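You operate a simulated robot arm through the tools that you are given. There is no shell and no other tool. Be economical: measure what you need, move in short steps, check, and stop when the job is done.

Carry out the task below with a simulated two-armed robot. There is one attempt and no reset: what you move stays moved.

JOB
Gauge film sample R 342, then lay it on the light box and turn the light up high.
Fine: leave the gauge switch on UP and its tray out. Where these are worked on the way, their far stop is far enough and under half their travel is too little: gauge switch.

It is judged by the outcome, as a careful person would: the job done as asked, and still so three seconds after it is handed in. It fails if anything else is knocked over, pushed out of place, dropped, spilled or broken.

ROBOT AND FRAMES
Two 6-joint arms with two-finger parallel grippers on one trunk, on a base that drives. Base frame: it is fixed to the floor where the robot stands at the start and does not move with it; the origin is under the middle of the robot, x ahead of it, y to its left, z up; the surface under the hand at the start is at about z = 0.76. Units: m, rad, N and s.
The left shoulder is at the start at [-0.077, 0.177, 0.832], the right one opposite. With the tool pointing down near the work surface each hand reaches from about 0.1 to 0.74 m from the robot's upright axis, wherever it stands, measured 20 degrees to its own side. Places, roughly: dimmer dial [0.5, -0.4, 0.8]; gauge switch [0.7, 0.4, 0.9]; gauge tray [0.7, 0.3, 0.8]; gauge tray pocket [0.7, 0.3, 0.8]; heat dial [0.5, 0.5, 0.8]; light box glass [0.5, -0.3, 0.8]; light switch [0.5, -0.3, 0.8]; sealer switch [0.5, 0.4, 0.8]; thickness gauge [0.7, 0.4, 0.8]; zero knob [0.6, 0.4, 0.8]. Payload 1.57 kg a hand.
The tool frame of a hand sits at the grasp point between the pads (the TCP): z along the fingers, y along the line on which they close. The tips reach 0.03 m beyond it. The gripper opens to 0.08 m. The fingers are 0.017 m wide and 0.012 m thick; the gripper's body (0.04 by 0.082 m) begins 0.08 m behind the TCP.
Orientation is told as [roll, pitch, yaw] about the base's x, y, z axes, in that order, counted from this pose: with the fingers straight down and closing along the base's y, the tool's x points along the base's -x, its y along +y and its z along -z.

CONTROLS
- The arms move only by the tool move_arm. It takes "left_rows", "right_rows" or both (then of equal length, played together; a hand with none holds still); each is a list of rows, each a list of 7 numbers: the shift along the base's x, y, z in m, then the turn, a rotation vector about the base's x, y, z in rad, then the gripper command, from -1 (fully open) to 1 (shut), values between in proportion. In form: [[x, y, z, ax, ay, az, grip], ...]. A call has 1 to 12 rows; each row shifts and turns the commanded pose from where the row before left it. A row lasts 0.2 s, in which the tool goes at most 0.05 m and 0.15 rad; a call with a longer step from one row to the next is refused whole, and so is a gripper value outside its range. Where a pose cannot be reached the arm comes as near as it can. A force on the tool above 90 N (or 10 N above the force at the start of the call, whichever is more), or a blocked arm, ends the call early, and 0.2 s more pass. Each finger travels about 0.072 m/s and halts on what it meets, pressing with about 40 N; the grip force reading is that of the motor and also rises with nothing between the fingers. The clock runs only during rows and for 0.2 s after the last one: add rows that do not move to give the fingers time. It gives the time, the measured TCP pose, the force on the tool (base axes), the opening and the grip force at its end, in the units of the frame above (readings bear some noise), with the torque about the TCP (base axes, N m) and any sound that the robot's microphone picked up.
- Cameras (640 x 400 px; columns grow to the right, rows downward): "scene" is now at [0.0238, -0.0175, 1.5651]; the picture's right is [-0.23, -0.97, 0.00], its down [-0.76, 0.18, -0.63] and it looks along [0.61, -0.15, -0.78] (base axes); focal length 251 px, centre (320, 200). "left" rides on the left gripper at [0.072, 0.007, -0.122] in its tool frame; the picture's right is [-0.09, 1.00, 0.00], its down [-0.84, -0.08, -0.54] and it looks along [-0.54, -0.05, 0.84] (tool axes); focal length 238 px, centre (320, 200). "right" rides on the right gripper at [0.072, -0.007, -0.122] in its tool frame; the picture's right is [0.09, 1.00, 0.00], its down [-0.84, 0.08, -0.54] and it looks along [-0.54, 0.05, 0.84] (tool axes); focal length 238 px, centre (320, 200). There is no depth. A picture from a camera that has moved, and an enlarged one, comes with that camera's place and axes in the base frame and with its lens. The place of the scene camera against the robot may be out by one fixed shift of up to 0.018 m in any direction.
- get_image(camera): a new picture of that camera. It takes no simulated time.
- raise_lower(by): slides the trunk up (or, below 0, down) by that many m; the arms and the scene camera ride with it, the base frame stays. It gives what a move gives, with no picture.
- drive_base(legs): drives the robot by 1 to 6 legs, each [ahead, left, turn to the left] in m, m and rad, along the robot's own axes; the way and the turn of a leg run together, so that a leg with both is an arc; at most 1.5 m and 3.142 rad a leg. The arms and the cameras ride along, it lands a little off, and it stops where it bumps. It gives what a move gives.
- pan_tilt(pan, tilt): turns the head with the scene camera to pan (to the left, within 2.496 rad either way) and tilt (down, from -0.506 to 1.204), counted from straight ahead of the robot. It gives what a move gives.
- enlarge(camera, box): a new picture of the part [left, top, right, bottom] of that camera's present view, enlarged. It takes no simulated time.
- sign_off(): hands the job in; it is judged then, once.

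Go step by step. Nothing tells you exact positions but the pictures and the camera data: compare them with the known pose of the tool, close in by small moves and look again before you grip or let go. The budget is 120 turns and 88 pictures, counting those below and the enlarged ones. Unless the task says otherwise, let go and move clear before handing in, and close with one line.

The tools are called as name(argument=value, ...) on one line, values as JSON. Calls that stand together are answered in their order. move_arm: Moves the arms, as the interface text tells. Its arguments: {"type":"object","properties":{"left_rows":{"type":"array","items":{"type":"array","items":{"type":"number"}}},"right_rows":{"type":"array","items":{"type":"array","items":{"type":"number"}}}},"required":[]} The other tools are called the same way: raise_lower (by) slides the trunk up or down; drive_base (legs) drives the base; pan_tilt (pan, tilt) turns the head that bears the scene camera; get_image (camera) takes a picture; enlarge (camera, box) takes an enlarged picture of a part of a camera's view; sign_off () hands the job in.

At the start:

```text
clock: 0.0
left_tool_pos: [0.4202, 0.143, 1.2439]
left_ee_rot: [0.001, -0.002, 0.001]
left_contact_force: [-0.8, -0.3, 0.1]
left_ft_torque: [0.04, 0.01, 0.0]
left_opening: 0.0798
left_grip_force: 0.0
right_tool_pos: [0.422, -0.2074, 1.1759]
right_ee_rot: [0.0, 0.0, 0.0]
right_contact_force: [-0.6, 0.8, -0.6]
right_ft_torque: [-0.02, 0.0, 0.0]
right_opening: 0.0803
right_grip_force: 0.2
trunk travel left (down, up): [-0.275, 0.053]
robot x, y, heading: [-0.0011, 0.0022, 0.004]
head pan, tilt: [-0.234, 0.892]
```

scene: 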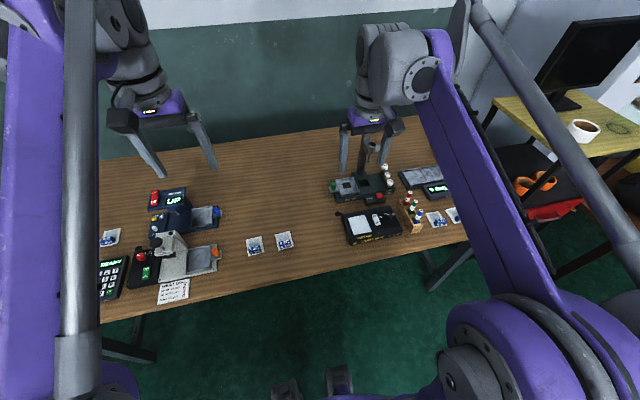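
right: 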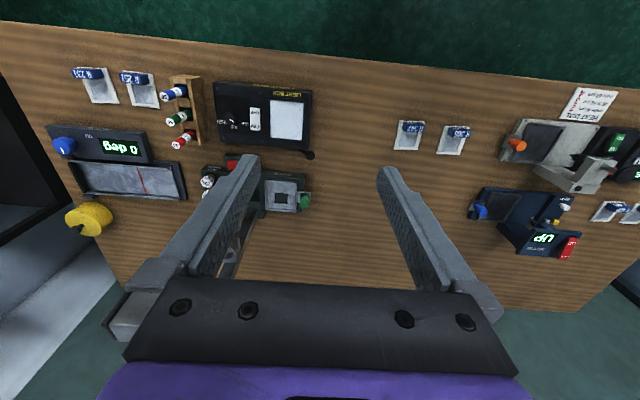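
left: 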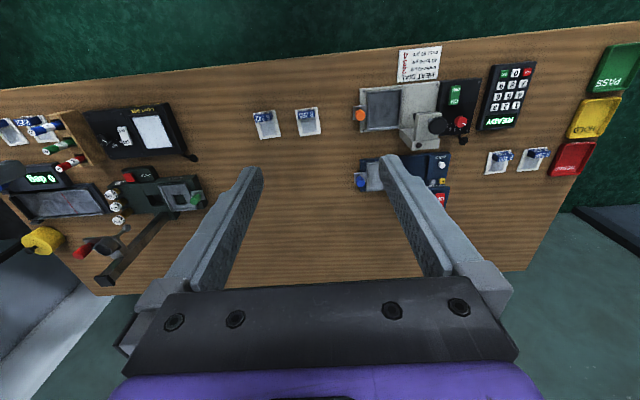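

I see a bench with film sample bags, a gauge (blue, "UP") on the left, a sealer in front of it, and a light box on the right. I'll enlarge to read labels.

enlarge(camera="left", box=[340, 40, 560, 220])

enlarge(camera="left", box=[0, 90, 330, 290])

enlarge(camera="right", box=[390, 80, 640, 270])

enlarge(camera="right", box=[40, 50, 330, 240])

```text
2.22 times, centred on (450, 130) of left
camera zoom: at [0.3479, 0.149, 1.3676], right [0.09, 1.0, 0.0], down [0.84, -0.08, 0.54], along [0.54, -0.05, -0.84], focal length 530 px, centre (31, 356)
```

zoom: 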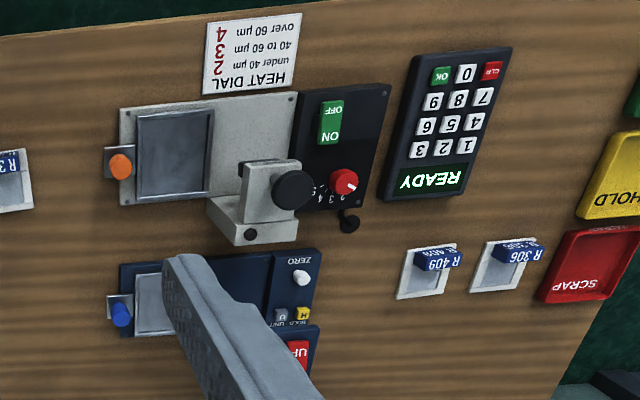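

```text
1.94 times, centred on (165, 190) of left
camera zoom: at [0.3479, 0.149, 1.3676], right [0.09, 1.0, 0.0], down [0.84, -0.08, 0.54], along [0.54, -0.05, -0.84], focal length 462 px, centre (621, 219)
```

zoom: 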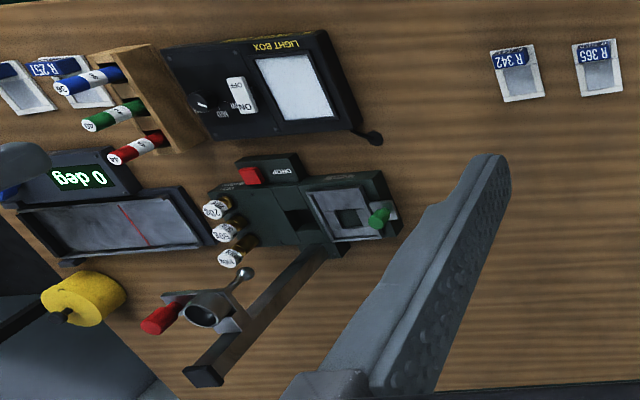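

```text
2.11 times, centred on (515, 175) of right
camera zoom: at [0.3506, -0.2148, 1.2978], right [-0.09, 1.0, 0.0], down [0.84, 0.08, 0.54], along [0.54, 0.05, -0.84], focal length 502 px, centre (-90, 253)
```

zoom: 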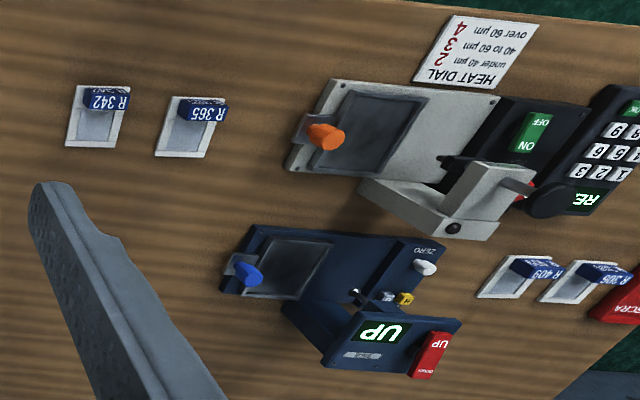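

```text
2.11 times, centred on (185, 145) of right
camera zoom: at [0.3506, -0.2148, 1.2978], right [-0.09, 1.0, 0.0], down [0.84, 0.08, 0.54], along [0.54, 0.05, -0.84], focal length 502 px, centre (604, 316)
```

zoom: 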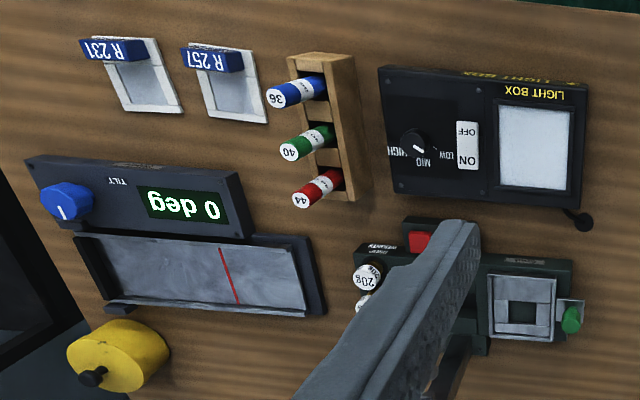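

The sample R 342 lies at about (0.50, 0.00) and the gauge is near (0.7, 0.35). I'll bring the left hand lower toward the gauge for a closer look.

move_arm(left_rows=[[0.005, 0.03, -0.03, 0, 0, 0, -1], [0.005, 0.03, -0.03, 0, 0, 0, -1], [0.005, 0.03, -0.03, 0, 0, 0, -1], [0.005, 0.03, -0.03, 0, 0, 0, -1], [0.005, 0.03, -0.03, 0, 0, 0, -1], [0.005, 0.03, -0.03, 0, 0, 0, -1]])

get_image(camera="left")

```text
clock: 1.4
left_tool_pos: [0.4508, 0.3258, 1.0649]
left_ee_rot: [-0.002, 0.0, -0.001]
left_contact_force: [-0.4, 0.8, 0.3]
left_ft_torque: [-0.01, 0.0, 0.0]
left_opening: 0.0801
left_grip_force: 0.1
right_tool_pos: [0.4215, -0.2063, 1.1758]
right_ee_rot: [-0.001, 0.001, 0.0]
right_contact_force: [0.0, -0.4, 0.0]
right_ft_torque: [0.0, -0.01, 0.0]
right_opening: 0.0801
right_grip_force: 0.1
trunk travel left (down, up): [-0.275, 0.053]
robot x, y, heading: [-0.0012, -0.0023, -0.004]
head pan, tilt: [-0.234, 0.892]
```

```text
80 pictures are left
camera left: at [0.3785, 0.3315, 1.1875], right [0.09, 1.0, 0.0], down [0.84, -0.08, 0.54], along [0.54, -0.05, -0.84], focal length 238 px, centre (320, 200)
```

left: 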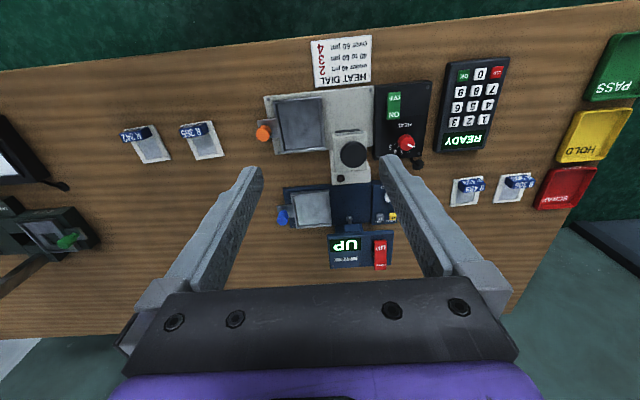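

enlarge(camera="left", box=[250, 160, 430, 275])

enlarge(camera="left", box=[100, 100, 240, 190])

enlarge(camera="scene", box=[90, 180, 310, 310])

```text
3.48 times, centred on (340, 218) of left
camera zoom: at [0.3785, 0.3315, 1.1875], right [0.09, 1.0, 0.0], down [0.84, -0.08, 0.54], along [0.54, -0.05, -0.84], focal length 829 px, centre (250, 139)
```

zoom: 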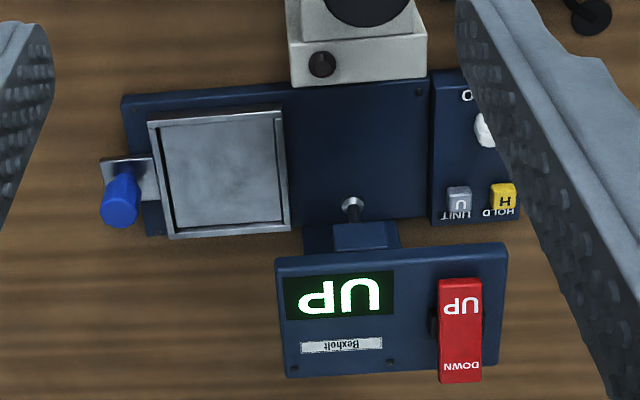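

```text
4.44 times, centred on (170, 145) of left
camera zoom: at [0.3785, 0.3315, 1.1875], right [0.09, 1.0, 0.0], down [0.84, -0.08, 0.54], along [0.54, -0.05, -0.84], focal length 1059 px, centre (987, 444)
```

zoom: 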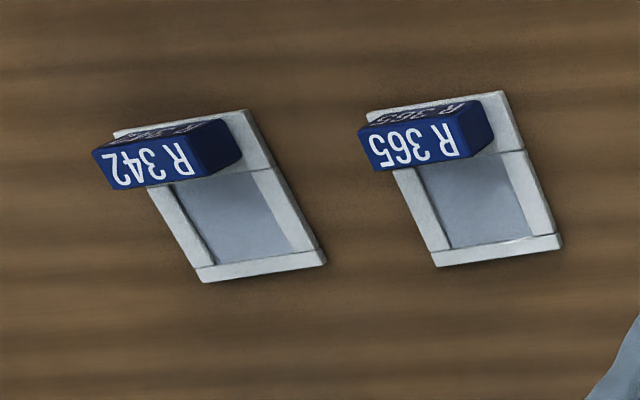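

```text
2.91 times, centred on (200, 245) of scene
camera zoom: at [0.0243, -0.0164, 1.5651], right [-0.23, -0.97, 0.0], down [-0.76, 0.18, -0.63], along [0.61, -0.15, -0.78], focal length 731 px, centre (669, 69)
```

zoom: 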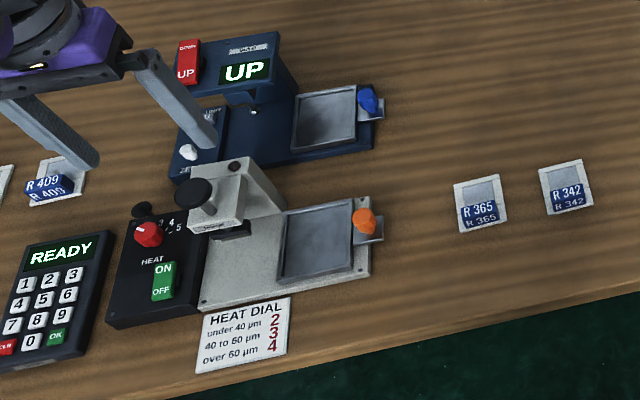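

The gauge tray is out toward -y, its blue handle near (0.66, 0.23), and the rocker is near (0.71, 0.41, 0.88), which is a bit far. I'll drive ahead and left a little, slowly.

drive_base(legs=[[0.11, 0.07, 0]])

get_image(camera="scene")

get_image(camera="right")

```text
clock: 2.7
left_tool_pos: [0.5601, 0.394, 1.0658]
left_ee_rot: [0.0, 0.001, 0.001]
left_contact_force: [1.0, -0.5, 0.2]
left_ft_torque: [-0.03, 0.02, 0.01]
left_opening: 0.0797
left_grip_force: 0.1
right_tool_pos: [0.531, -0.1375, 1.1771]
right_ee_rot: [0.0, -0.001, 0.0]
right_contact_force: [0.5, 0.7, -0.4]
right_ft_torque: [0.01, 0.04, -0.03]
right_opening: 0.0801
right_grip_force: 0.1
trunk travel left (down, up): [-0.275, 0.053]
robot x, y, heading: [0.1097, 0.0719, -0.003]
head pan, tilt: [-0.234, 0.892]
```

```text
76 pictures are left
camera scene: at [0.1333, 0.053, 1.565], right [-0.23, -0.97, 0.0], down [-0.76, 0.18, -0.63], along [0.61, -0.15, -0.78], focal length 251 px, centre (320, 200)
```

scene: 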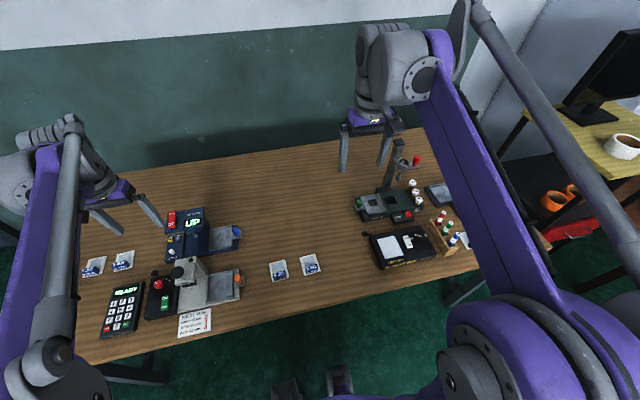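

```text
75 pictures are left
camera right: at [0.46, -0.1446, 1.2978], right [-0.09, 1.0, 0.0], down [0.84, 0.08, 0.54], along [0.54, 0.05, -0.84], focal length 238 px, centre (320, 200)
```

right: 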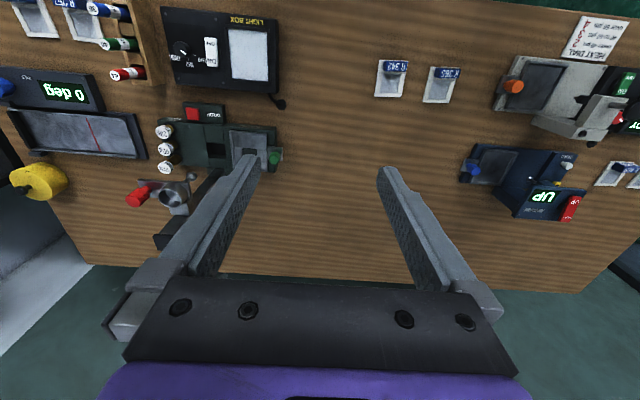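

The card R 342 sits at about (0.50, 0.00) with its raised tab at about (0.477, 0.000). I'll carry the left hand above it.

move_arm(left_rows=[[-0.008, -0.04, 0, 0, 0, 0, -1], [-0.008, -0.04, 0, 0, 0, 0, -1], [-0.008, -0.04, 0, 0, 0, 0, -1], [-0.008, -0.04, 0, 0, 0, 0, -1], [-0.008, -0.04, 0, 0, 0, 0, -1], [-0.008, -0.04, -0.02, 0, 0, 0, -1], [-0.008, -0.04, -0.02, 0, 0, 0, -1], [-0.008, -0.04, -0.025, 0, 0, 0, -1], [-0.008, -0.04, -0.025, 0, 0, 0, -1], [-0.011, -0.033, -0.03, 0, 0, 0, -1], [0, 0, -0.045, 0, 0, 0, -1], [0, 0, 0, 0, 0, 0, -1]])

get_image(camera="left")

```text
clock: 5.3
left_tool_pos: [0.4768, 0.0002, 0.8987]
left_ee_rot: [0.0, 0.001, 0.001]
left_contact_force: [1.3, -0.4, 0.1]
left_ft_torque: [0.02, 0.02, -0.01]
left_opening: 0.0801
left_grip_force: 0.0
right_tool_pos: [0.5309, -0.1373, 1.176]
right_ee_rot: [0.001, -0.002, -0.001]
right_contact_force: [0.4, 0.2, -0.9]
right_ft_torque: [-0.03, -0.02, 0.0]
right_opening: 0.08
right_grip_force: 0.1
trunk travel left (down, up): [-0.275, 0.053]
robot x, y, heading: [0.1097, 0.0658, -0.001]
head pan, tilt: [-0.234, 0.892]
```

```text
74 pictures are left
camera left: at [0.4054, 0.0068, 1.0211], right [0.09, 1.0, 0.0], down [0.84, -0.08, 0.54], along [0.54, -0.05, -0.84], focal length 238 px, centre (320, 200)
```

left: 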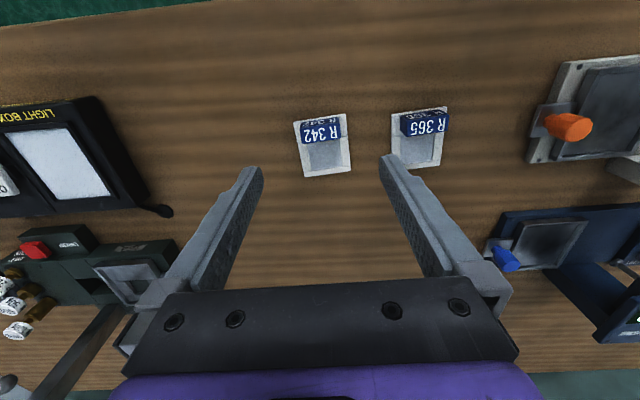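

enlarge(camera="left", box=[280, 100, 370, 190])

enlarge(camera="left", box=[480, 200, 640, 300])

```text
4.44 times, centred on (325, 145) of left
camera zoom: at [0.4054, 0.0068, 1.0211], right [0.09, 1.0, 0.0], down [0.84, -0.08, 0.54], along [0.54, -0.05, -0.84], focal length 1059 px, centre (298, 444)
```

zoom: 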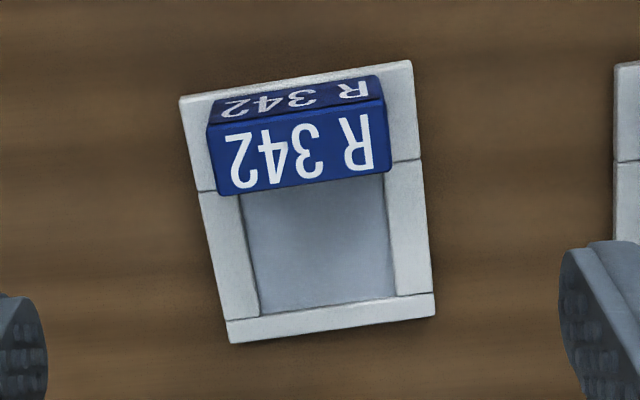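

```text
4.00 times, centred on (560, 250) of left
camera zoom: at [0.4054, 0.0068, 1.0211], right [0.09, 1.0, 0.0], down [0.84, -0.08, 0.54], along [0.54, -0.05, -0.84], focal length 953 px, centre (-640, 0)
```

zoom: 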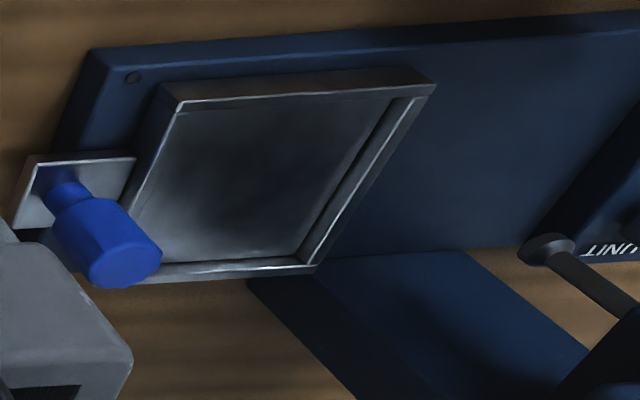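

Tab top face measures about 41 × 17 mm centred at (0.479, 0.000), yawed about +0.06 rad. I'll descend to just above the card and close on the tab.

move_arm(left_rows=[[0.002, 0.001, -0.03, 0, 0, 0.06, -1], [0, 0, -0.03, 0, 0, 0, -1], [0, 0, -0.025, 0, 0, 0, -1], [0, 0, -0.0155, 0, 0, 0, -1], [0, 0, 0, 0, 0, 0, -1]])

get_image(camera="left")

```text
clock: 6.5
left_tool_pos: [0.479, 0.0018, 0.7988]
left_ee_rot: [0.0, 0.001, 0.059]
left_contact_force: [-0.8, -0.6, 0.9]
left_ft_torque: [-0.02, -0.02, 0.02]
left_opening: 0.0801
left_grip_force: 0.0
right_tool_pos: [0.5305, -0.1372, 1.176]
right_ee_rot: [0.001, -0.001, -0.001]
right_contact_force: [-0.7, -0.1, 0.3]
right_ft_torque: [0.0, -0.02, 0.0]
right_opening: 0.08
right_grip_force: 0.1
trunk travel left (down, up): [-0.275, 0.053]
robot x, y, heading: [0.1065, 0.0733, 0.006]
head pan, tilt: [-0.234, 0.892]
```

```text
71 pictures are left
camera left: at [0.4075, 0.0037, 0.9216], right [0.03, 1.0, 0.0], down [0.84, -0.03, 0.54], along [0.54, -0.02, -0.84], focal length 238 px, centre (320, 200)
```

left: 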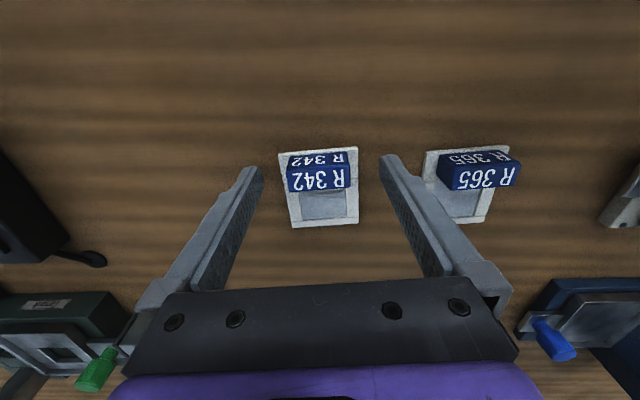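

The tab is centred between the fingers; closing, then lifting slightly.

move_arm(left_rows=[[0, 0, 0, 0, 0, 0, -0.3], [0, 0, 0, 0, 0, 0, 0.2], [0, 0, 0, 0, 0, 0, 0.6], [0, 0, 0, 0, 0, 0, 0.6], [0, 0, 0.03, 0, 0, 0, 0.6], [0, 0, 0.05, 0, 0, 0, 0.6], [0, 0, 0.03, 0, 0, 0, 0.6]])

get_image(camera="left")

```text
clock: 8.1
left_tool_pos: [0.4783, 0.0035, 0.9106]
left_ee_rot: [0.001, 0.0, 0.058]
left_contact_force: [-0.6, 0.2, 0.5]
left_ft_torque: [0.02, -0.01, 0.04]
left_opening: 0.0161
left_grip_force: 0.0
right_tool_pos: [0.5315, -0.138, 1.1766]
right_ee_rot: [0.0, 0.001, 0.0]
right_contact_force: [0.0, 0.3, 0.0]
right_ft_torque: [0.0, 0.01, 0.0]
right_opening: 0.08
right_grip_force: 0.2
trunk travel left (down, up): [-0.275, 0.053]
robot x, y, heading: [0.1128, 0.0678, 0.003]
head pan, tilt: [-0.234, 0.892]
```

```text
70 pictures are left
camera left: at [0.4053, 0.0054, 1.0334], right [0.03, 1.0, 0.0], down [0.84, -0.03, 0.54], along [0.54, -0.02, -0.84], focal length 238 px, centre (320, 200)
```

left: 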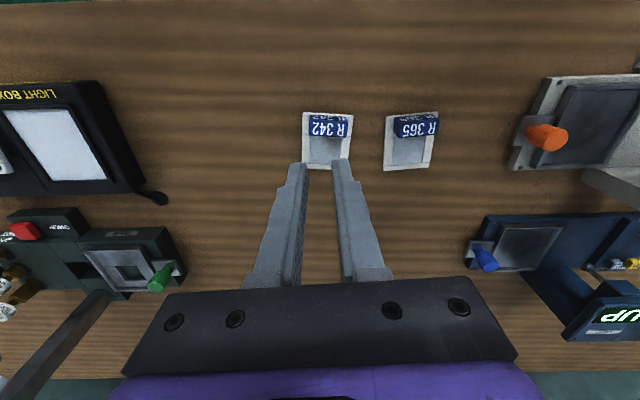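

The grip missed: the fingers closed to 16 mm with no force and the card is still on the bench. Let me see how it lies now.

enlarge(camera="left", box=[280, 90, 380, 190])

```text
4.00 times, centred on (330, 140) of left
camera zoom: at [0.4053, 0.0054, 1.0334], right [0.03, 1.0, 0.0], down [0.84, -0.03, 0.54], along [0.54, -0.02, -0.84], focal length 953 px, centre (280, 440)
```

zoom: 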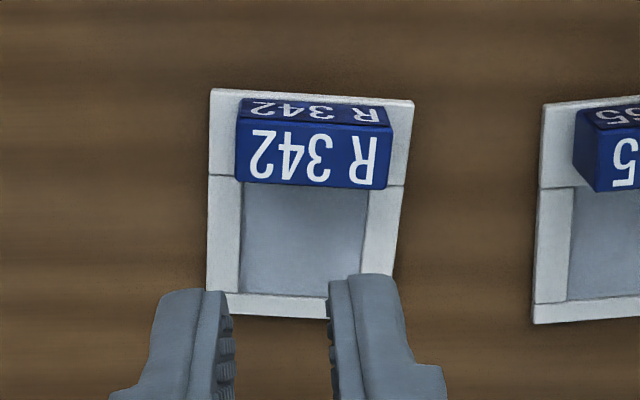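

The card is still upright, only shifted about 1 cm in +y and turned slightly (tab now about (0.477, 0.011), yaw −0.055). I'll line up again and close while watching, before lifting.

move_arm(left_rows=[[0, 0.004, 0, 0, 0, -0.05, -0.2], [-0.0005, 0.003, -0.02, 0, 0, -0.06, -1], [0, 0, 0, 0, 0, 0, -1], [0, 0, -0.03, 0, 0, 0, -1], [0, 0, -0.035, 0, 0, 0, -1], [0, 0, -0.023, 0, 0, 0, -1], [0, 0, -0.005, 0, 0, 0, -1], [0, 0, 0, 0, 0, 0, -1]])

enlarge(camera="left", box=[220, 120, 420, 260])

```text
clock: 9.9
left_tool_pos: [0.4781, 0.0097, 0.7975]
left_ee_rot: [-0.001, 0.0, -0.051]
left_contact_force: [-0.4, -1.2, 0.2]
left_ft_torque: [-0.03, -0.04, 0.0]
left_opening: 0.0803
left_grip_force: 0.0
right_tool_pos: [0.5313, -0.138, 1.1765]
right_ee_rot: [0.0, 0.0, -0.003]
right_contact_force: [0.5, 0.1, 0.0]
right_ft_torque: [0.01, 0.0, 0.01]
right_opening: 0.0799
right_grip_force: 0.0
trunk travel left (down, up): [-0.275, 0.053]
robot x, y, heading: [0.1101, 0.0706, 0.002]
head pan, tilt: [-0.234, 0.892]
```

```text
2.86 times, centred on (320, 190) of left
camera zoom: at [0.4066, 0.0186, 0.9192], right [0.14, 0.99, 0.0], down [0.83, -0.12, 0.54], along [0.54, -0.08, -0.84], focal length 681 px, centre (320, 229)
```

zoom: 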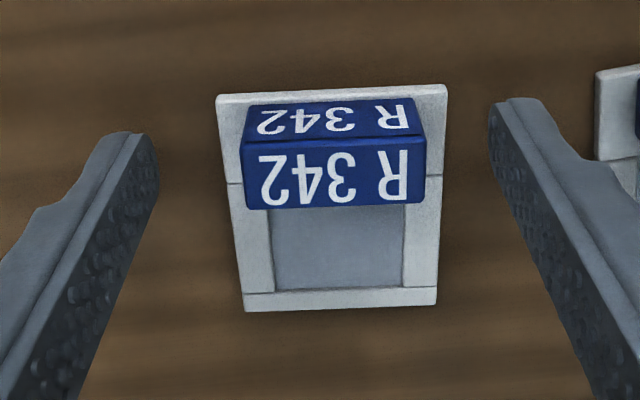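

The tips overlap only about half of the tab's height, so I can go lower. Descending 7 mm more in small steps, then closing without lifting.

move_arm(left_rows=[[0, 0, -0.003, 0, 0, 0, -1], [0, 0, -0.002, 0, 0, 0, -1], [0, 0, -0.002, 0, 0, 0, -1], [0, 0, 0, 0, 0, 0, -1]])

enlarge(camera="left", box=[220, 120, 420, 260])

```text
clock: 10.9
left_tool_pos: [0.4782, 0.0086, 0.79]
left_ee_rot: [-0.001, 0.001, -0.051]
left_contact_force: [-0.6, 0.0, -0.1]
left_ft_torque: [0.0, 0.0, 0.01]
left_opening: 0.0801
left_grip_force: 0.1
right_tool_pos: [0.5318, -0.1375, 1.1759]
right_ee_rot: [0.0, 0.0, 0.002]
right_contact_force: [1.4, 0.1, -0.3]
right_ft_torque: [0.02, -0.02, -0.01]
right_opening: 0.08
right_grip_force: 0.1
trunk travel left (down, up): [-0.275, 0.053]
robot x, y, heading: [0.1125, 0.0726, 0.002]
head pan, tilt: [-0.234, 0.892]
```

```text
2.86 times, centred on (320, 190) of left
camera zoom: at [0.4067, 0.0181, 0.9133], right [0.14, 0.99, 0.0], down [0.83, -0.12, 0.54], along [0.54, -0.08, -0.84], focal length 681 px, centre (320, 229)
```

zoom: 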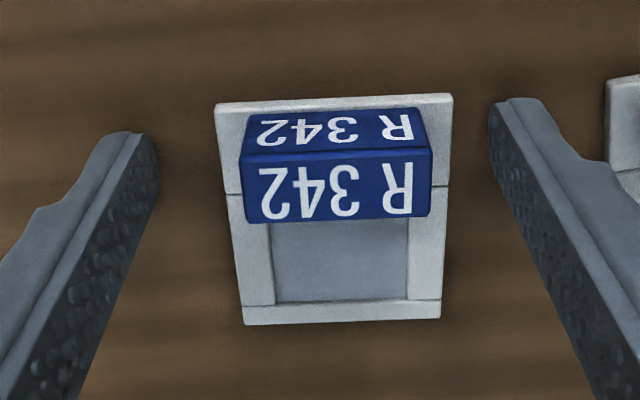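

move_arm(left_rows=[[0, 0, 0, 0, 0, 0, -0.6], [0, 0, 0, 0, 0, 0, -0.2], [0, 0, 0, 0, 0, 0, 0.2], [0, 0, 0, 0, 0, 0, 0.6], [0, 0, 0, 0, 0, 0, 1], [0, 0, 0, 0, 0, 0, 1]])

enlarge(camera="left", box=[220, 120, 420, 260])

```text
clock: 12.3
left_tool_pos: [0.4785, 0.0075, 0.7913]
left_ee_rot: [0.0, -0.001, -0.049]
left_contact_force: [-0.2, -0.3, -0.6]
left_ft_torque: [-0.01, 0.02, 0.0]
left_opening: 0.0543
left_grip_force: 40.2
right_tool_pos: [0.5312, -0.138, 1.1761]
right_ee_rot: [0.001, 0.001, -0.001]
right_contact_force: [0.9, 0.7, 0.0]
right_ft_torque: [-0.02, -0.03, 0.01]
right_opening: 0.0803
right_grip_force: 0.1
trunk travel left (down, up): [-0.275, 0.053]
robot x, y, heading: [0.1069, 0.0716, 0.004]
head pan, tilt: [-0.234, 0.892]
```

```text
2.86 times, centred on (320, 190) of left
camera zoom: at [0.4067, 0.0181, 0.9134], right [0.14, 0.99, 0.0], down [0.83, -0.12, 0.54], along [0.54, -0.08, -0.84], focal length 681 px, centre (320, 229)
```

zoom: 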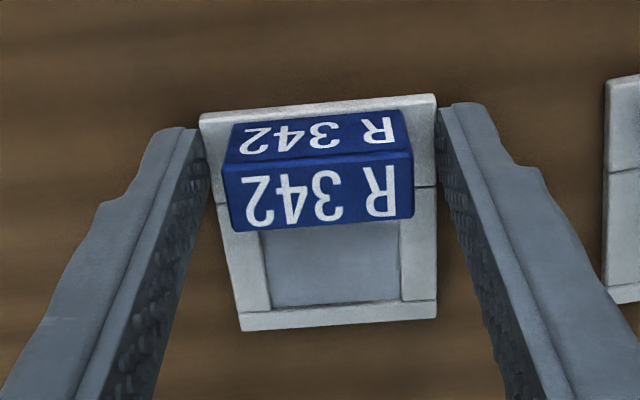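

The fingers closed on the card's plate edges (54 mm), not the tab. I'll open, rise about 15 mm and close on the tab proper.

move_arm(left_rows=[[0, 0, 0, 0, 0, 0, 0], [0, 0, 0, 0, 0, 0, -0.7], [0, 0, 0.005, 0, 0, 0, -0.7], [0, 0, 0.01, 0, 0, 0, -0.7], [0, 0.001, 0, 0, 0, 0, -0.3], [0, 0, 0, 0, 0, 0, 0.1], [0, 0, 0, 0, 0, 0, 0.5], [0, 0, 0, 0, 0, 0, 1], [0, 0, 0, 0, 0, 0, 1]])

enlarge(camera="left", box=[220, 120, 420, 260])

```text
clock: 14.3
left_tool_pos: [0.4788, 0.0096, 0.8051]
left_ee_rot: [-0.001, 0.0, -0.05]
left_contact_force: [1.0, -1.4, 1.5]
left_ft_torque: [-0.06, 0.0, 0.01]
left_opening: 0.0386
left_grip_force: 40.0
right_tool_pos: [0.5317, -0.1375, 1.1761]
right_ee_rot: [-0.001, -0.003, 0.001]
right_contact_force: [0.1, -0.8, 1.0]
right_ft_torque: [0.04, -0.02, 0.01]
right_opening: 0.08
right_grip_force: 0.1
trunk travel left (down, up): [-0.275, 0.053]
robot x, y, heading: [0.1144, 0.0681, 0.003]
head pan, tilt: [-0.234, 0.892]
```

```text
2.86 times, centred on (320, 190) of left
camera zoom: at [0.4071, 0.02, 0.9282], right [0.14, 0.99, 0.0], down [0.83, -0.12, 0.54], along [0.54, -0.08, -0.84], focal length 681 px, centre (320, 229)
```

zoom: 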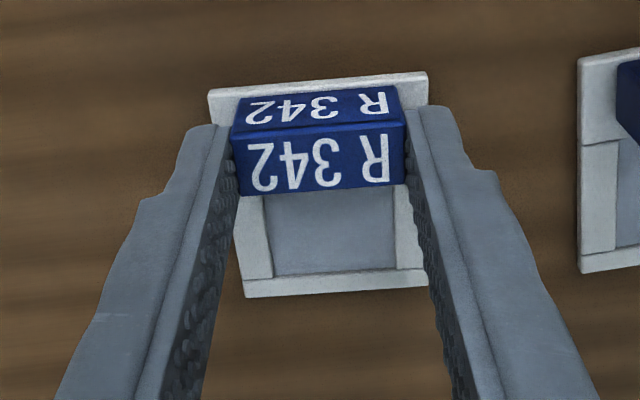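

The tab is now held at 38.6 mm with 40 N. Lifting gently to check the hold.

move_arm(left_rows=[[0, 0, 0.005, 0, 0, 0, 1], [0, 0, 0.015, 0, 0, 0, 1], [0, 0, 0.025, 0, 0, 0, 1], [0, 0, 0.03, 0, 0, 0, 1]])

get_image(camera="left")

```text
clock: 15.3
left_tool_pos: [0.4783, 0.0115, 0.8794]
left_ee_rot: [0.001, -0.001, -0.051]
left_contact_force: [0.0, -0.4, -0.2]
left_ft_torque: [-0.03, -0.01, 0.01]
left_opening: 0.0385
left_grip_force: 39.9
right_tool_pos: [0.5318, -0.1379, 1.1758]
right_ee_rot: [0.0, -0.001, 0.0]
right_contact_force: [0.0, 0.6, 0.3]
right_ft_torque: [0.0, 0.01, 0.0]
right_opening: 0.08
right_grip_force: 0.1
trunk travel left (down, up): [-0.275, 0.053]
robot x, y, heading: [0.1051, 0.0737, -0.004]
head pan, tilt: [-0.234, 0.892]
```

```text
64 pictures are left
camera left: at [0.4071, 0.0218, 1.0025], right [0.14, 0.99, 0.0], down [0.83, -0.12, 0.54], along [0.54, -0.08, -0.84], focal length 238 px, centre (320, 200)
```

left: 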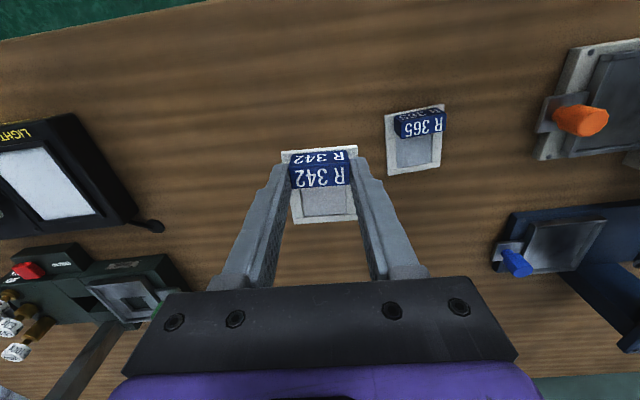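

Sample is held firmly. Next I move toward the gauge tray at a safe height, straightening yaw, and look at the pocket.

move_arm(left_rows=[[0.015, 0.015, 0.03, 0, 0, 0.05, 1], [0.015, 0.03, 0.03, 0, 0, 0, 1], [0.015, 0.03, 0.02, 0, 0, 0, 1], [0.015, 0.03, 0, 0, 0, 0, 1], [0.015, 0.03, 0, 0, 0, 0, 1], [0.015, 0.03, 0, 0, 0, 0, 1], [0, 0, 0, 0, 0, 0, 1]])

get_image(camera="left")

get_image(camera="scene")

```text
clock: 16.9
left_tool_pos: [0.5695, 0.1733, 0.9602]
left_ee_rot: [0.0, -0.001, -0.001]
left_contact_force: [0.4, -0.1, -0.4]
left_ft_torque: [0.03, -0.01, -0.01]
left_opening: 0.0387
left_grip_force: 39.9
right_tool_pos: [0.5306, -0.1391, 1.1761]
right_ee_rot: [0.0, 0.003, 0.0]
right_contact_force: [-0.4, 0.1, 0.5]
right_ft_torque: [0.04, -0.01, 0.04]
right_opening: 0.0803
right_grip_force: 0.1
trunk travel left (down, up): [-0.275, 0.053]
robot x, y, heading: [0.1103, 0.0727, 0.002]
head pan, tilt: [-0.234, 0.892]
```

```text
63 pictures are left
camera left: at [0.4966, 0.1805, 1.0821], right [0.09, 1.0, 0.0], down [0.84, -0.08, 0.54], along [0.54, -0.05, -0.84], focal length 238 px, centre (320, 200)
```

left: 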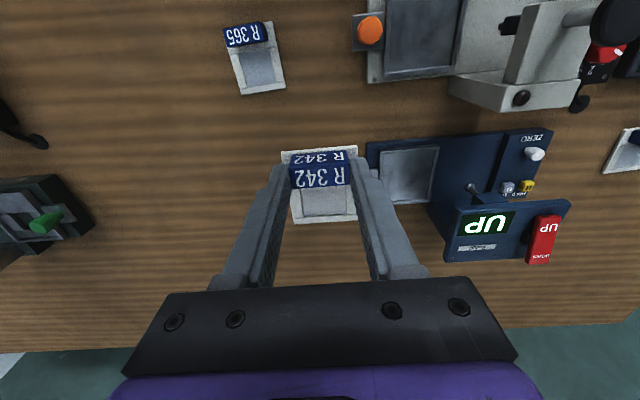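

```text
62 pictures are left
camera scene: at [0.1333, 0.0526, 1.5651], right [-0.23, -0.97, 0.0], down [-0.76, 0.18, -0.63], along [0.61, -0.15, -0.78], focal length 251 px, centre (320, 200)
```

scene: 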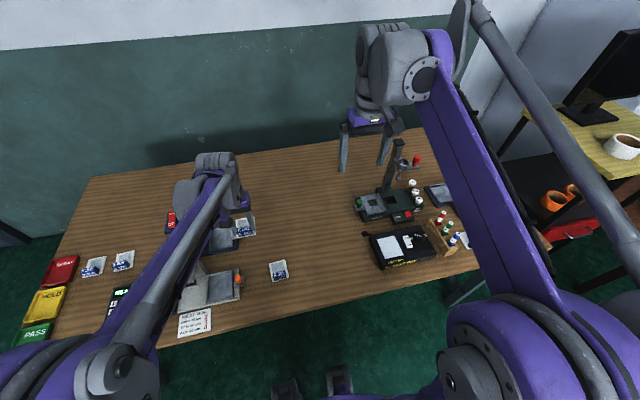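

enlarge(camera="left", box=[350, 120, 590, 270])

```text
2.67 times, centred on (470, 195) of left
camera zoom: at [0.4966, 0.1805, 1.0821], right [0.09, 1.0, 0.0], down [0.84, -0.08, 0.54], along [0.54, -0.05, -0.84], focal length 636 px, centre (-80, 213)
```

zoom: 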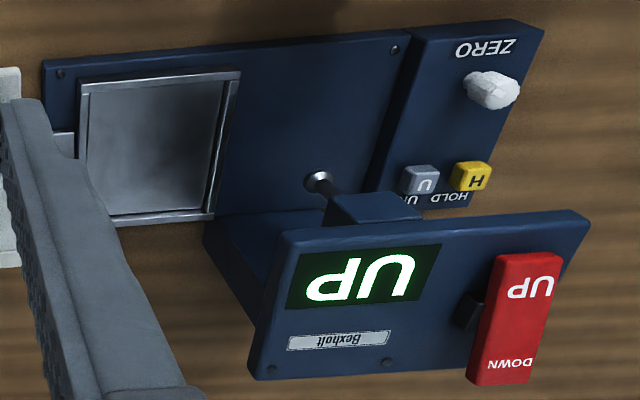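

Triangulating two views: tray frame spans x 0.621–0.707, y 0.25–0.327, rim z≈0.782; probe tip near (0.671, 0.364, 0.811); gauge head is a flat plate at z≈0.863 from x 0.663, y 0.319 on. I'll hover with the TCP at (0.6415, 0.2875, 0.86).

move_arm(left_rows=[[0.012, 0.02, -0.005, 0, 0, 0, 1], [0.015, 0.025, -0.015, 0, 0, 0, 1], [0.015, 0.025, -0.02, 0, 0, 0, 1], [0.015, 0.025, -0.02, 0, 0, 0, 1], [0.015, 0.019, -0.02, 0, 0, 0, 1], [0, 0, -0.02, 0, 0, 0, 1], [0, 0, 0, 0, 0, 0, 1]])

get_image(camera="left")

```text
clock: 18.5
left_tool_pos: [0.64, 0.2884, 0.8595]
left_ee_rot: [0.0, -0.001, 0.0]
left_contact_force: [-0.2, -0.4, -1.6]
left_ft_torque: [-0.02, 0.02, 0.03]
left_opening: 0.0387
left_grip_force: 39.9
right_tool_pos: [0.5314, -0.1373, 1.1759]
right_ee_rot: [0.001, -0.001, 0.0]
right_contact_force: [0.7, 0.2, -0.2]
right_ft_torque: [0.0, -0.02, -0.02]
right_opening: 0.0803
right_grip_force: 0.1
trunk travel left (down, up): [-0.275, 0.053]
robot x, y, heading: [0.1096, 0.0697, -0.006]
head pan, tilt: [-0.234, 0.892]
```

```text
60 pictures are left
camera left: at [0.5677, 0.2951, 0.9822], right [0.09, 1.0, 0.0], down [0.84, -0.08, 0.54], along [0.54, -0.05, -0.84], focal length 238 px, centre (320, 200)
```

left: 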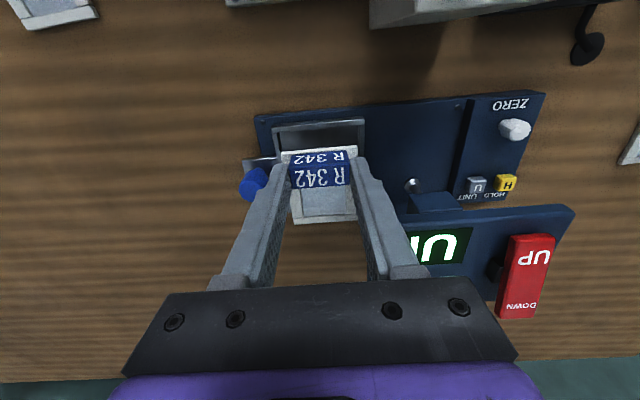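

move_arm(left_rows=[[0.001, -0.0005, -0.01, 0, 0, 0, 1], [0, 0, -0.01, 0, 0, 0, 1], [0, 0, 0, 0, 0, 0, 1]])

enlarge(camera="left", box=[220, 100, 420, 240])

```text
clock: 19.3
left_tool_pos: [0.6404, 0.2873, 0.8395]
left_ee_rot: [-0.001, 0.002, 0.002]
left_contact_force: [-0.4, -0.2, 0.4]
left_ft_torque: [-0.01, 0.01, 0.0]
left_opening: 0.0385
left_grip_force: 39.8
right_tool_pos: [0.5309, -0.1379, 1.1764]
right_ee_rot: [0.001, 0.0, 0.0]
right_contact_force: [0.3, 0.2, 0.1]
right_ft_torque: [-0.02, 0.02, 0.0]
right_opening: 0.0801
right_grip_force: 0.1
trunk travel left (down, up): [-0.275, 0.053]
robot x, y, heading: [0.112, 0.0705, 0.001]
head pan, tilt: [-0.234, 0.892]
```

```text
2.86 times, centred on (320, 170) of left
camera zoom: at [0.5694, 0.2943, 0.9626], right [0.09, 1.0, 0.0], down [0.84, -0.08, 0.54], along [0.54, -0.05, -0.84], focal length 681 px, centre (320, 286)
```

zoom: 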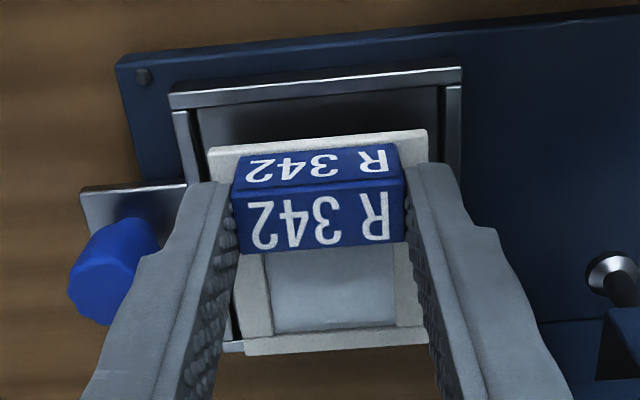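

The card is centred in the pocket with ~5 mm slack all round. Lowering in small steps until it touches.

move_arm(left_rows=[[0.0005, 0, -0.005, 0, 0, 0, 1], [0, 0, -0.004, 0, 0, 0, 1], [0, 0, -0.003, 0, 0, 0, 1], [0, 0, -0.002, 0, 0, 0, 1], [0, 0, -0.001, 0, 0, 0, 1], [0, 0, 0, 0, 0, 0, 1]])

enlarge(camera="left", box=[220, 100, 420, 240])

```text
clock: 20.7
left_tool_pos: [0.6427, 0.2883, 0.8259]
left_ee_rot: [0.0, -0.001, 0.0]
left_contact_force: [-0.1, 0.4, -1.4]
left_ft_torque: [-0.03, -0.01, 0.0]
left_opening: 0.0388
left_grip_force: 39.8
right_tool_pos: [0.5313, -0.1383, 1.1764]
right_ee_rot: [-0.001, 0.001, 0.0]
right_contact_force: [-0.9, 0.3, 0.2]
right_ft_torque: [0.01, -0.02, 0.01]
right_opening: 0.0802
right_grip_force: 0.1
trunk travel left (down, up): [-0.275, 0.053]
robot x, y, heading: [0.1082, 0.0755, 0.001]
head pan, tilt: [-0.234, 0.892]
```

```text
2.86 times, centred on (320, 170) of left
camera zoom: at [0.5701, 0.2949, 0.948], right [0.09, 1.0, 0.0], down [0.84, -0.08, 0.54], along [0.54, -0.05, -0.84], focal length 681 px, centre (320, 286)
```

zoom: 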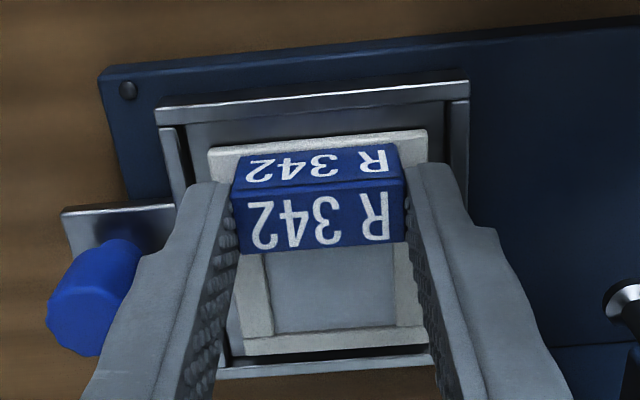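

move_arm(left_rows=[[0, 0, -0.002, 0, 0, 0, 1], [0, 0, -0.002, 0, 0, 0, 1], [0, 0, -0.0015, 0, 0, 0, 1], [0, 0, -0.0015, 0, 0, 0, 1], [0, 0, 0, 0, 0, 0, 1]])

enlarge(camera="left", box=[220, 100, 420, 240])

```text
clock: 21.9
left_tool_pos: [0.6416, 0.2896, 0.8203]
left_ee_rot: [0.002, -0.002, 0.001]
left_contact_force: [7.2, 1.7, 39.4]
left_ft_torque: [0.04, -0.18, 0.03]
left_opening: 0.0387
left_grip_force: 39.7
right_tool_pos: [0.5296, -0.1397, 1.1773]
right_ee_rot: [0.001, -0.002, 0.0]
right_contact_force: [-1.2, -0.2, 0.4]
right_ft_torque: [-0.02, 0.02, 0.01]
right_opening: 0.0799
right_grip_force: 0.1
trunk travel left (down, up): [-0.275, 0.053]
robot x, y, heading: [0.1116, 0.0701, 0.001]
head pan, tilt: [-0.234, 0.892]
```

```text
2.86 times, centred on (320, 170) of left
camera zoom: at [0.5684, 0.2947, 0.9429], right [0.09, 1.0, 0.0], down [0.84, -0.08, 0.54], along [0.54, -0.05, -0.84], focal length 681 px, centre (320, 286)
```

zoom: 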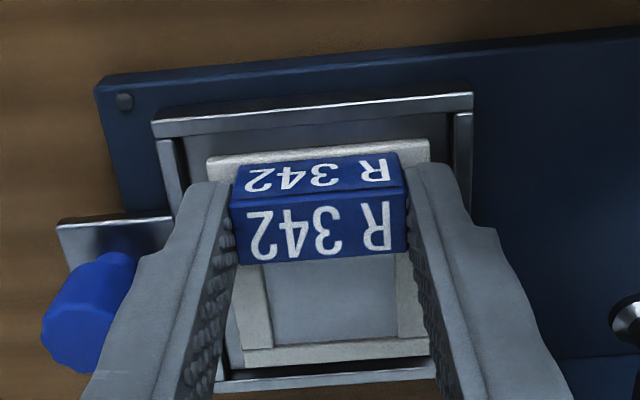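

Contact at z≈0.820 with the card inside the frame. Easing off, releasing partly, and rising.

move_arm(left_rows=[[0, 0, 0.0015, 0, 0, 0, 1], [0, 0, 0, 0, 0, 0, 0.2], [0, 0, 0, 0, 0, 0, -0.4], [0, 0, 0, 0, 0, 0, -0.4], [0, 0, 0.01, 0, 0, 0, -0.4], [0, 0, 0.03, 0, 0, 0, -0.4], [0, 0, 0.04, 0, 0, 0, -0.4], [-0.01, -0.03, 0.02, 0, 0, 0, -0.4], [-0.01, -0.03, 0.01, 0, 0, 0, -0.4], [0, 0, 0, 0, 0, 0, -0.4]])

get_image(camera="left")

```text
clock: 24.1
left_tool_pos: [0.6226, 0.229, 0.9304]
left_ee_rot: [0.001, 0.0, 0.0]
left_contact_force: [0.4, -0.2, -0.3]
left_ft_torque: [0.01, 0.01, -0.03]
left_opening: 0.0557
left_grip_force: 0.0
right_tool_pos: [0.5306, -0.137, 1.1748]
right_ee_rot: [0.0, 0.001, 0.0]
right_contact_force: [-0.6, 0.3, 0.0]
right_ft_torque: [-0.02, 0.01, -0.01]
right_opening: 0.0799
right_grip_force: 0.1
trunk travel left (down, up): [-0.275, 0.053]
robot x, y, heading: [0.1075, 0.0703, 0.001]
head pan, tilt: [-0.234, 0.892]
```

```text
56 pictures are left
camera left: at [0.551, 0.2358, 1.052], right [0.09, 1.0, 0.0], down [0.84, -0.08, 0.54], along [0.54, -0.05, -0.84], focal length 238 px, centre (320, 200)
```

left: 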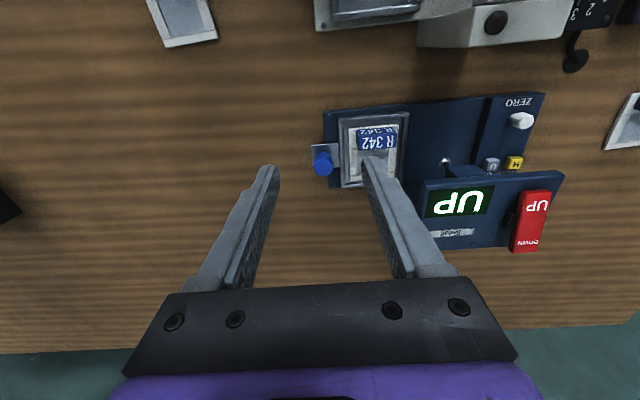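

The sample sits in the pocket. I'll zoom on the blue tray knob to plan the push toward +y.

enlarge(camera="left", box=[290, 90, 450, 200])

```text
3.64 times, centred on (370, 145) of left
camera zoom: at [0.551, 0.2358, 1.052], right [0.09, 1.0, 0.0], down [0.84, -0.08, 0.54], along [0.54, -0.05, -0.84], focal length 867 px, centre (138, 400)
```

zoom: 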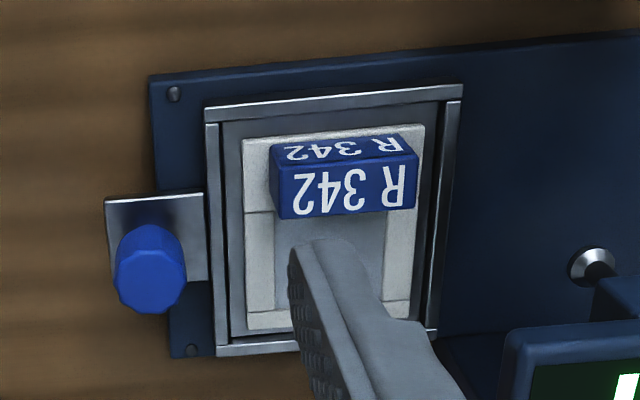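

Knob centre ≈ (0.661, 0.229), radius 11 mm, top z≈0.815. I'll close the fingers, come down on its -y side, then push.

move_arm(left_rows=[[0.012, -0.022, 0, 0, 0, 0, 0.4], [0.02, -0.025, 0, 0, 0, 0, 1], [0, 0, -0.035, 0, 0, 0, 1], [0, 0, -0.035, 0, 0, 0, 1], [0, 0, -0.025, 0, 0, 0, 1], [0, 0, -0.0115, 0, 0, 0, 1], [0, 0, 0, 0, 0, 0, 1]])

get_image(camera="left")

```text
clock: 25.7
left_tool_pos: [0.6523, 0.1822, 0.8239]
left_ee_rot: [0.0, 0.0, 0.0]
left_contact_force: [0.1, 0.0, -0.8]
left_ft_torque: [0.02, 0.01, 0.01]
left_opening: 0.0002
left_grip_force: 21.2
right_tool_pos: [0.5316, -0.1377, 1.175]
right_ee_rot: [0.0, 0.0, -0.001]
right_contact_force: [0.8, -0.4, -0.6]
right_ft_torque: [0.01, -0.02, 0.0]
right_opening: 0.0803
right_grip_force: 0.0
trunk travel left (down, up): [-0.275, 0.053]
robot x, y, heading: [0.1092, 0.073, 0.004]
head pan, tilt: [-0.234, 0.892]
```

```text
54 pictures are left
camera left: at [0.5801, 0.1888, 0.9452], right [0.09, 1.0, 0.0], down [0.84, -0.08, 0.54], along [0.54, -0.05, -0.84], focal length 238 px, centre (320, 200)
```

left: 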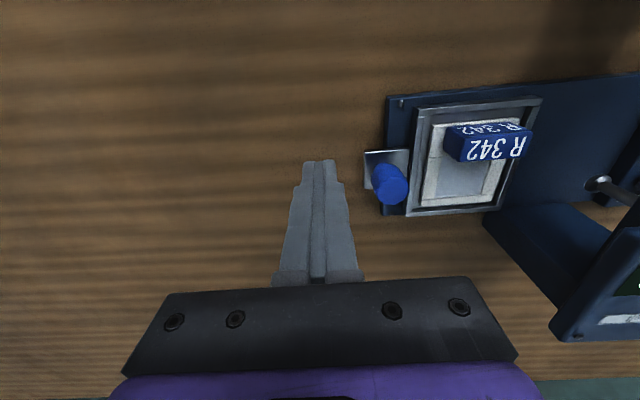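

move_arm(left_rows=[[0.005, 0.012, 0, 0, 0, 0, 1], [0, 0.01, 0, 0, 0, 0, 1], [0, 0.01, 0, 0, 0, 0, 1], [0, 0.01, 0, 0, 0, 0, 1], [0, 0.01, 0, 0, 0, 0, 1], [0, 0.01, 0, 0, 0, 0, 1], [0, 0.01, 0, 0, 0, 0, 1], [0, 0.008, 0, 0, 0, 0, 1]])

get_image(camera="left")

```text
clock: 27.5
left_tool_pos: [0.6596, 0.2615, 0.8236]
left_ee_rot: [0.0, 0.001, 0.0]
left_contact_force: [-0.2, -0.1, -0.2]
left_ft_torque: [-0.03, 0.05, 0.01]
left_opening: 0.0
left_grip_force: 21.5
right_tool_pos: [0.5313, -0.1366, 1.1756]
right_ee_rot: [0.0, 0.001, 0.0]
right_contact_force: [-0.1, 0.4, 0.8]
right_ft_torque: [0.0, 0.0, 0.03]
right_opening: 0.0801
right_grip_force: 0.1
trunk travel left (down, up): [-0.275, 0.053]
robot x, y, heading: [0.1135, 0.072, 0.002]
head pan, tilt: [-0.234, 0.892]
```

```text
53 pictures are left
camera left: at [0.5869, 0.2681, 0.9462], right [0.09, 1.0, 0.0], down [0.84, -0.08, 0.54], along [0.54, -0.05, -0.84], focal length 238 px, centre (320, 200)
```

left: 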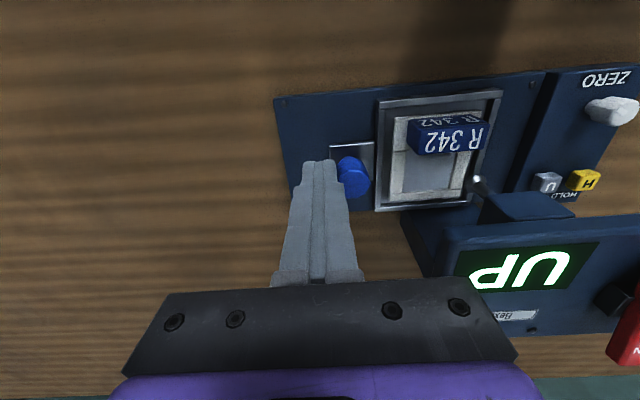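

The tray slides smoothly (about 55 mm so far). Continuing until it stops.

move_arm(left_rows=[[0, 0.006, 0, 0, 0, 0, 1], [0, 0.006, 0, 0, 0, 0, 1], [0, 0.005, 0, 0, 0, 0, 1], [0, 0.004, 0, 0, 0, 0, 1], [0, 0.003, 0, 0, 0, 0, 1]])

get_image(camera="left")

```text
clock: 28.7
left_tool_pos: [0.6597, 0.2824, 0.8233]
left_ee_rot: [-0.002, 0.001, -0.002]
left_contact_force: [-2.8, -10.4, -2.5]
left_ft_torque: [-0.34, 0.05, 0.01]
left_opening: 0.0
left_grip_force: 21.4
right_tool_pos: [0.5313, -0.1389, 1.176]
right_ee_rot: [0.0, -0.001, -0.002]
right_contact_force: [-0.4, -0.2, -0.3]
right_ft_torque: [0.0, 0.02, 0.02]
right_opening: 0.0798
right_grip_force: 0.0
trunk travel left (down, up): [-0.275, 0.053]
robot x, y, heading: [0.1099, 0.0707, -0.004]
head pan, tilt: [-0.234, 0.892]
```

```text
52 pictures are left
camera left: at [0.5874, 0.2901, 0.946], right [0.09, 1.0, 0.0], down [0.84, -0.08, 0.54], along [0.54, -0.05, -0.84], focal length 238 px, centre (320, 200)
```

left: 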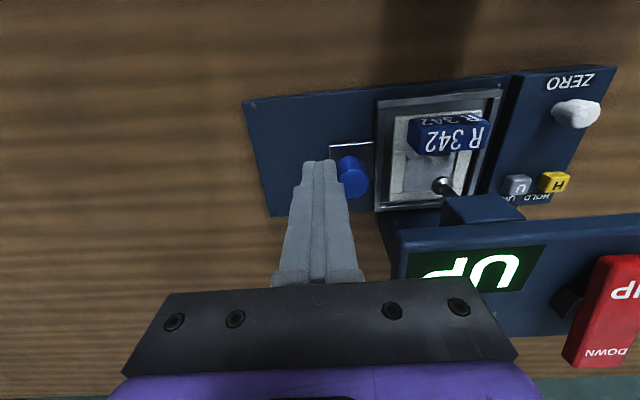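

move_arm(left_rows=[[0, 0.002, 0, 0, 0, 0, 1], [0, 0.002, 0, 0, 0, 0, 1], [0, 0, 0, 0, 0, 0, 1]])

```text
clock: 29.5
left_tool_pos: [0.6603, 0.2831, 0.8225]
left_ee_rot: [-0.001, 0.0, -0.004]
left_contact_force: [-2.9, -31.8, -2.1]
left_ft_torque: [-0.96, 0.13, -0.15]
left_opening: 0.0
left_grip_force: 20.6
right_tool_pos: [0.5308, -0.1405, 1.1753]
right_ee_rot: [0.001, 0.0, -0.002]
right_contact_force: [0.7, -0.8, -0.2]
right_ft_torque: [-0.03, -0.01, 0.02]
right_opening: 0.08
right_grip_force: 0.1
trunk travel left (down, up): [-0.275, 0.053]
robot x, y, heading: [0.1116, 0.0723, -0.001]
head pan, tilt: [-0.234, 0.892]
```

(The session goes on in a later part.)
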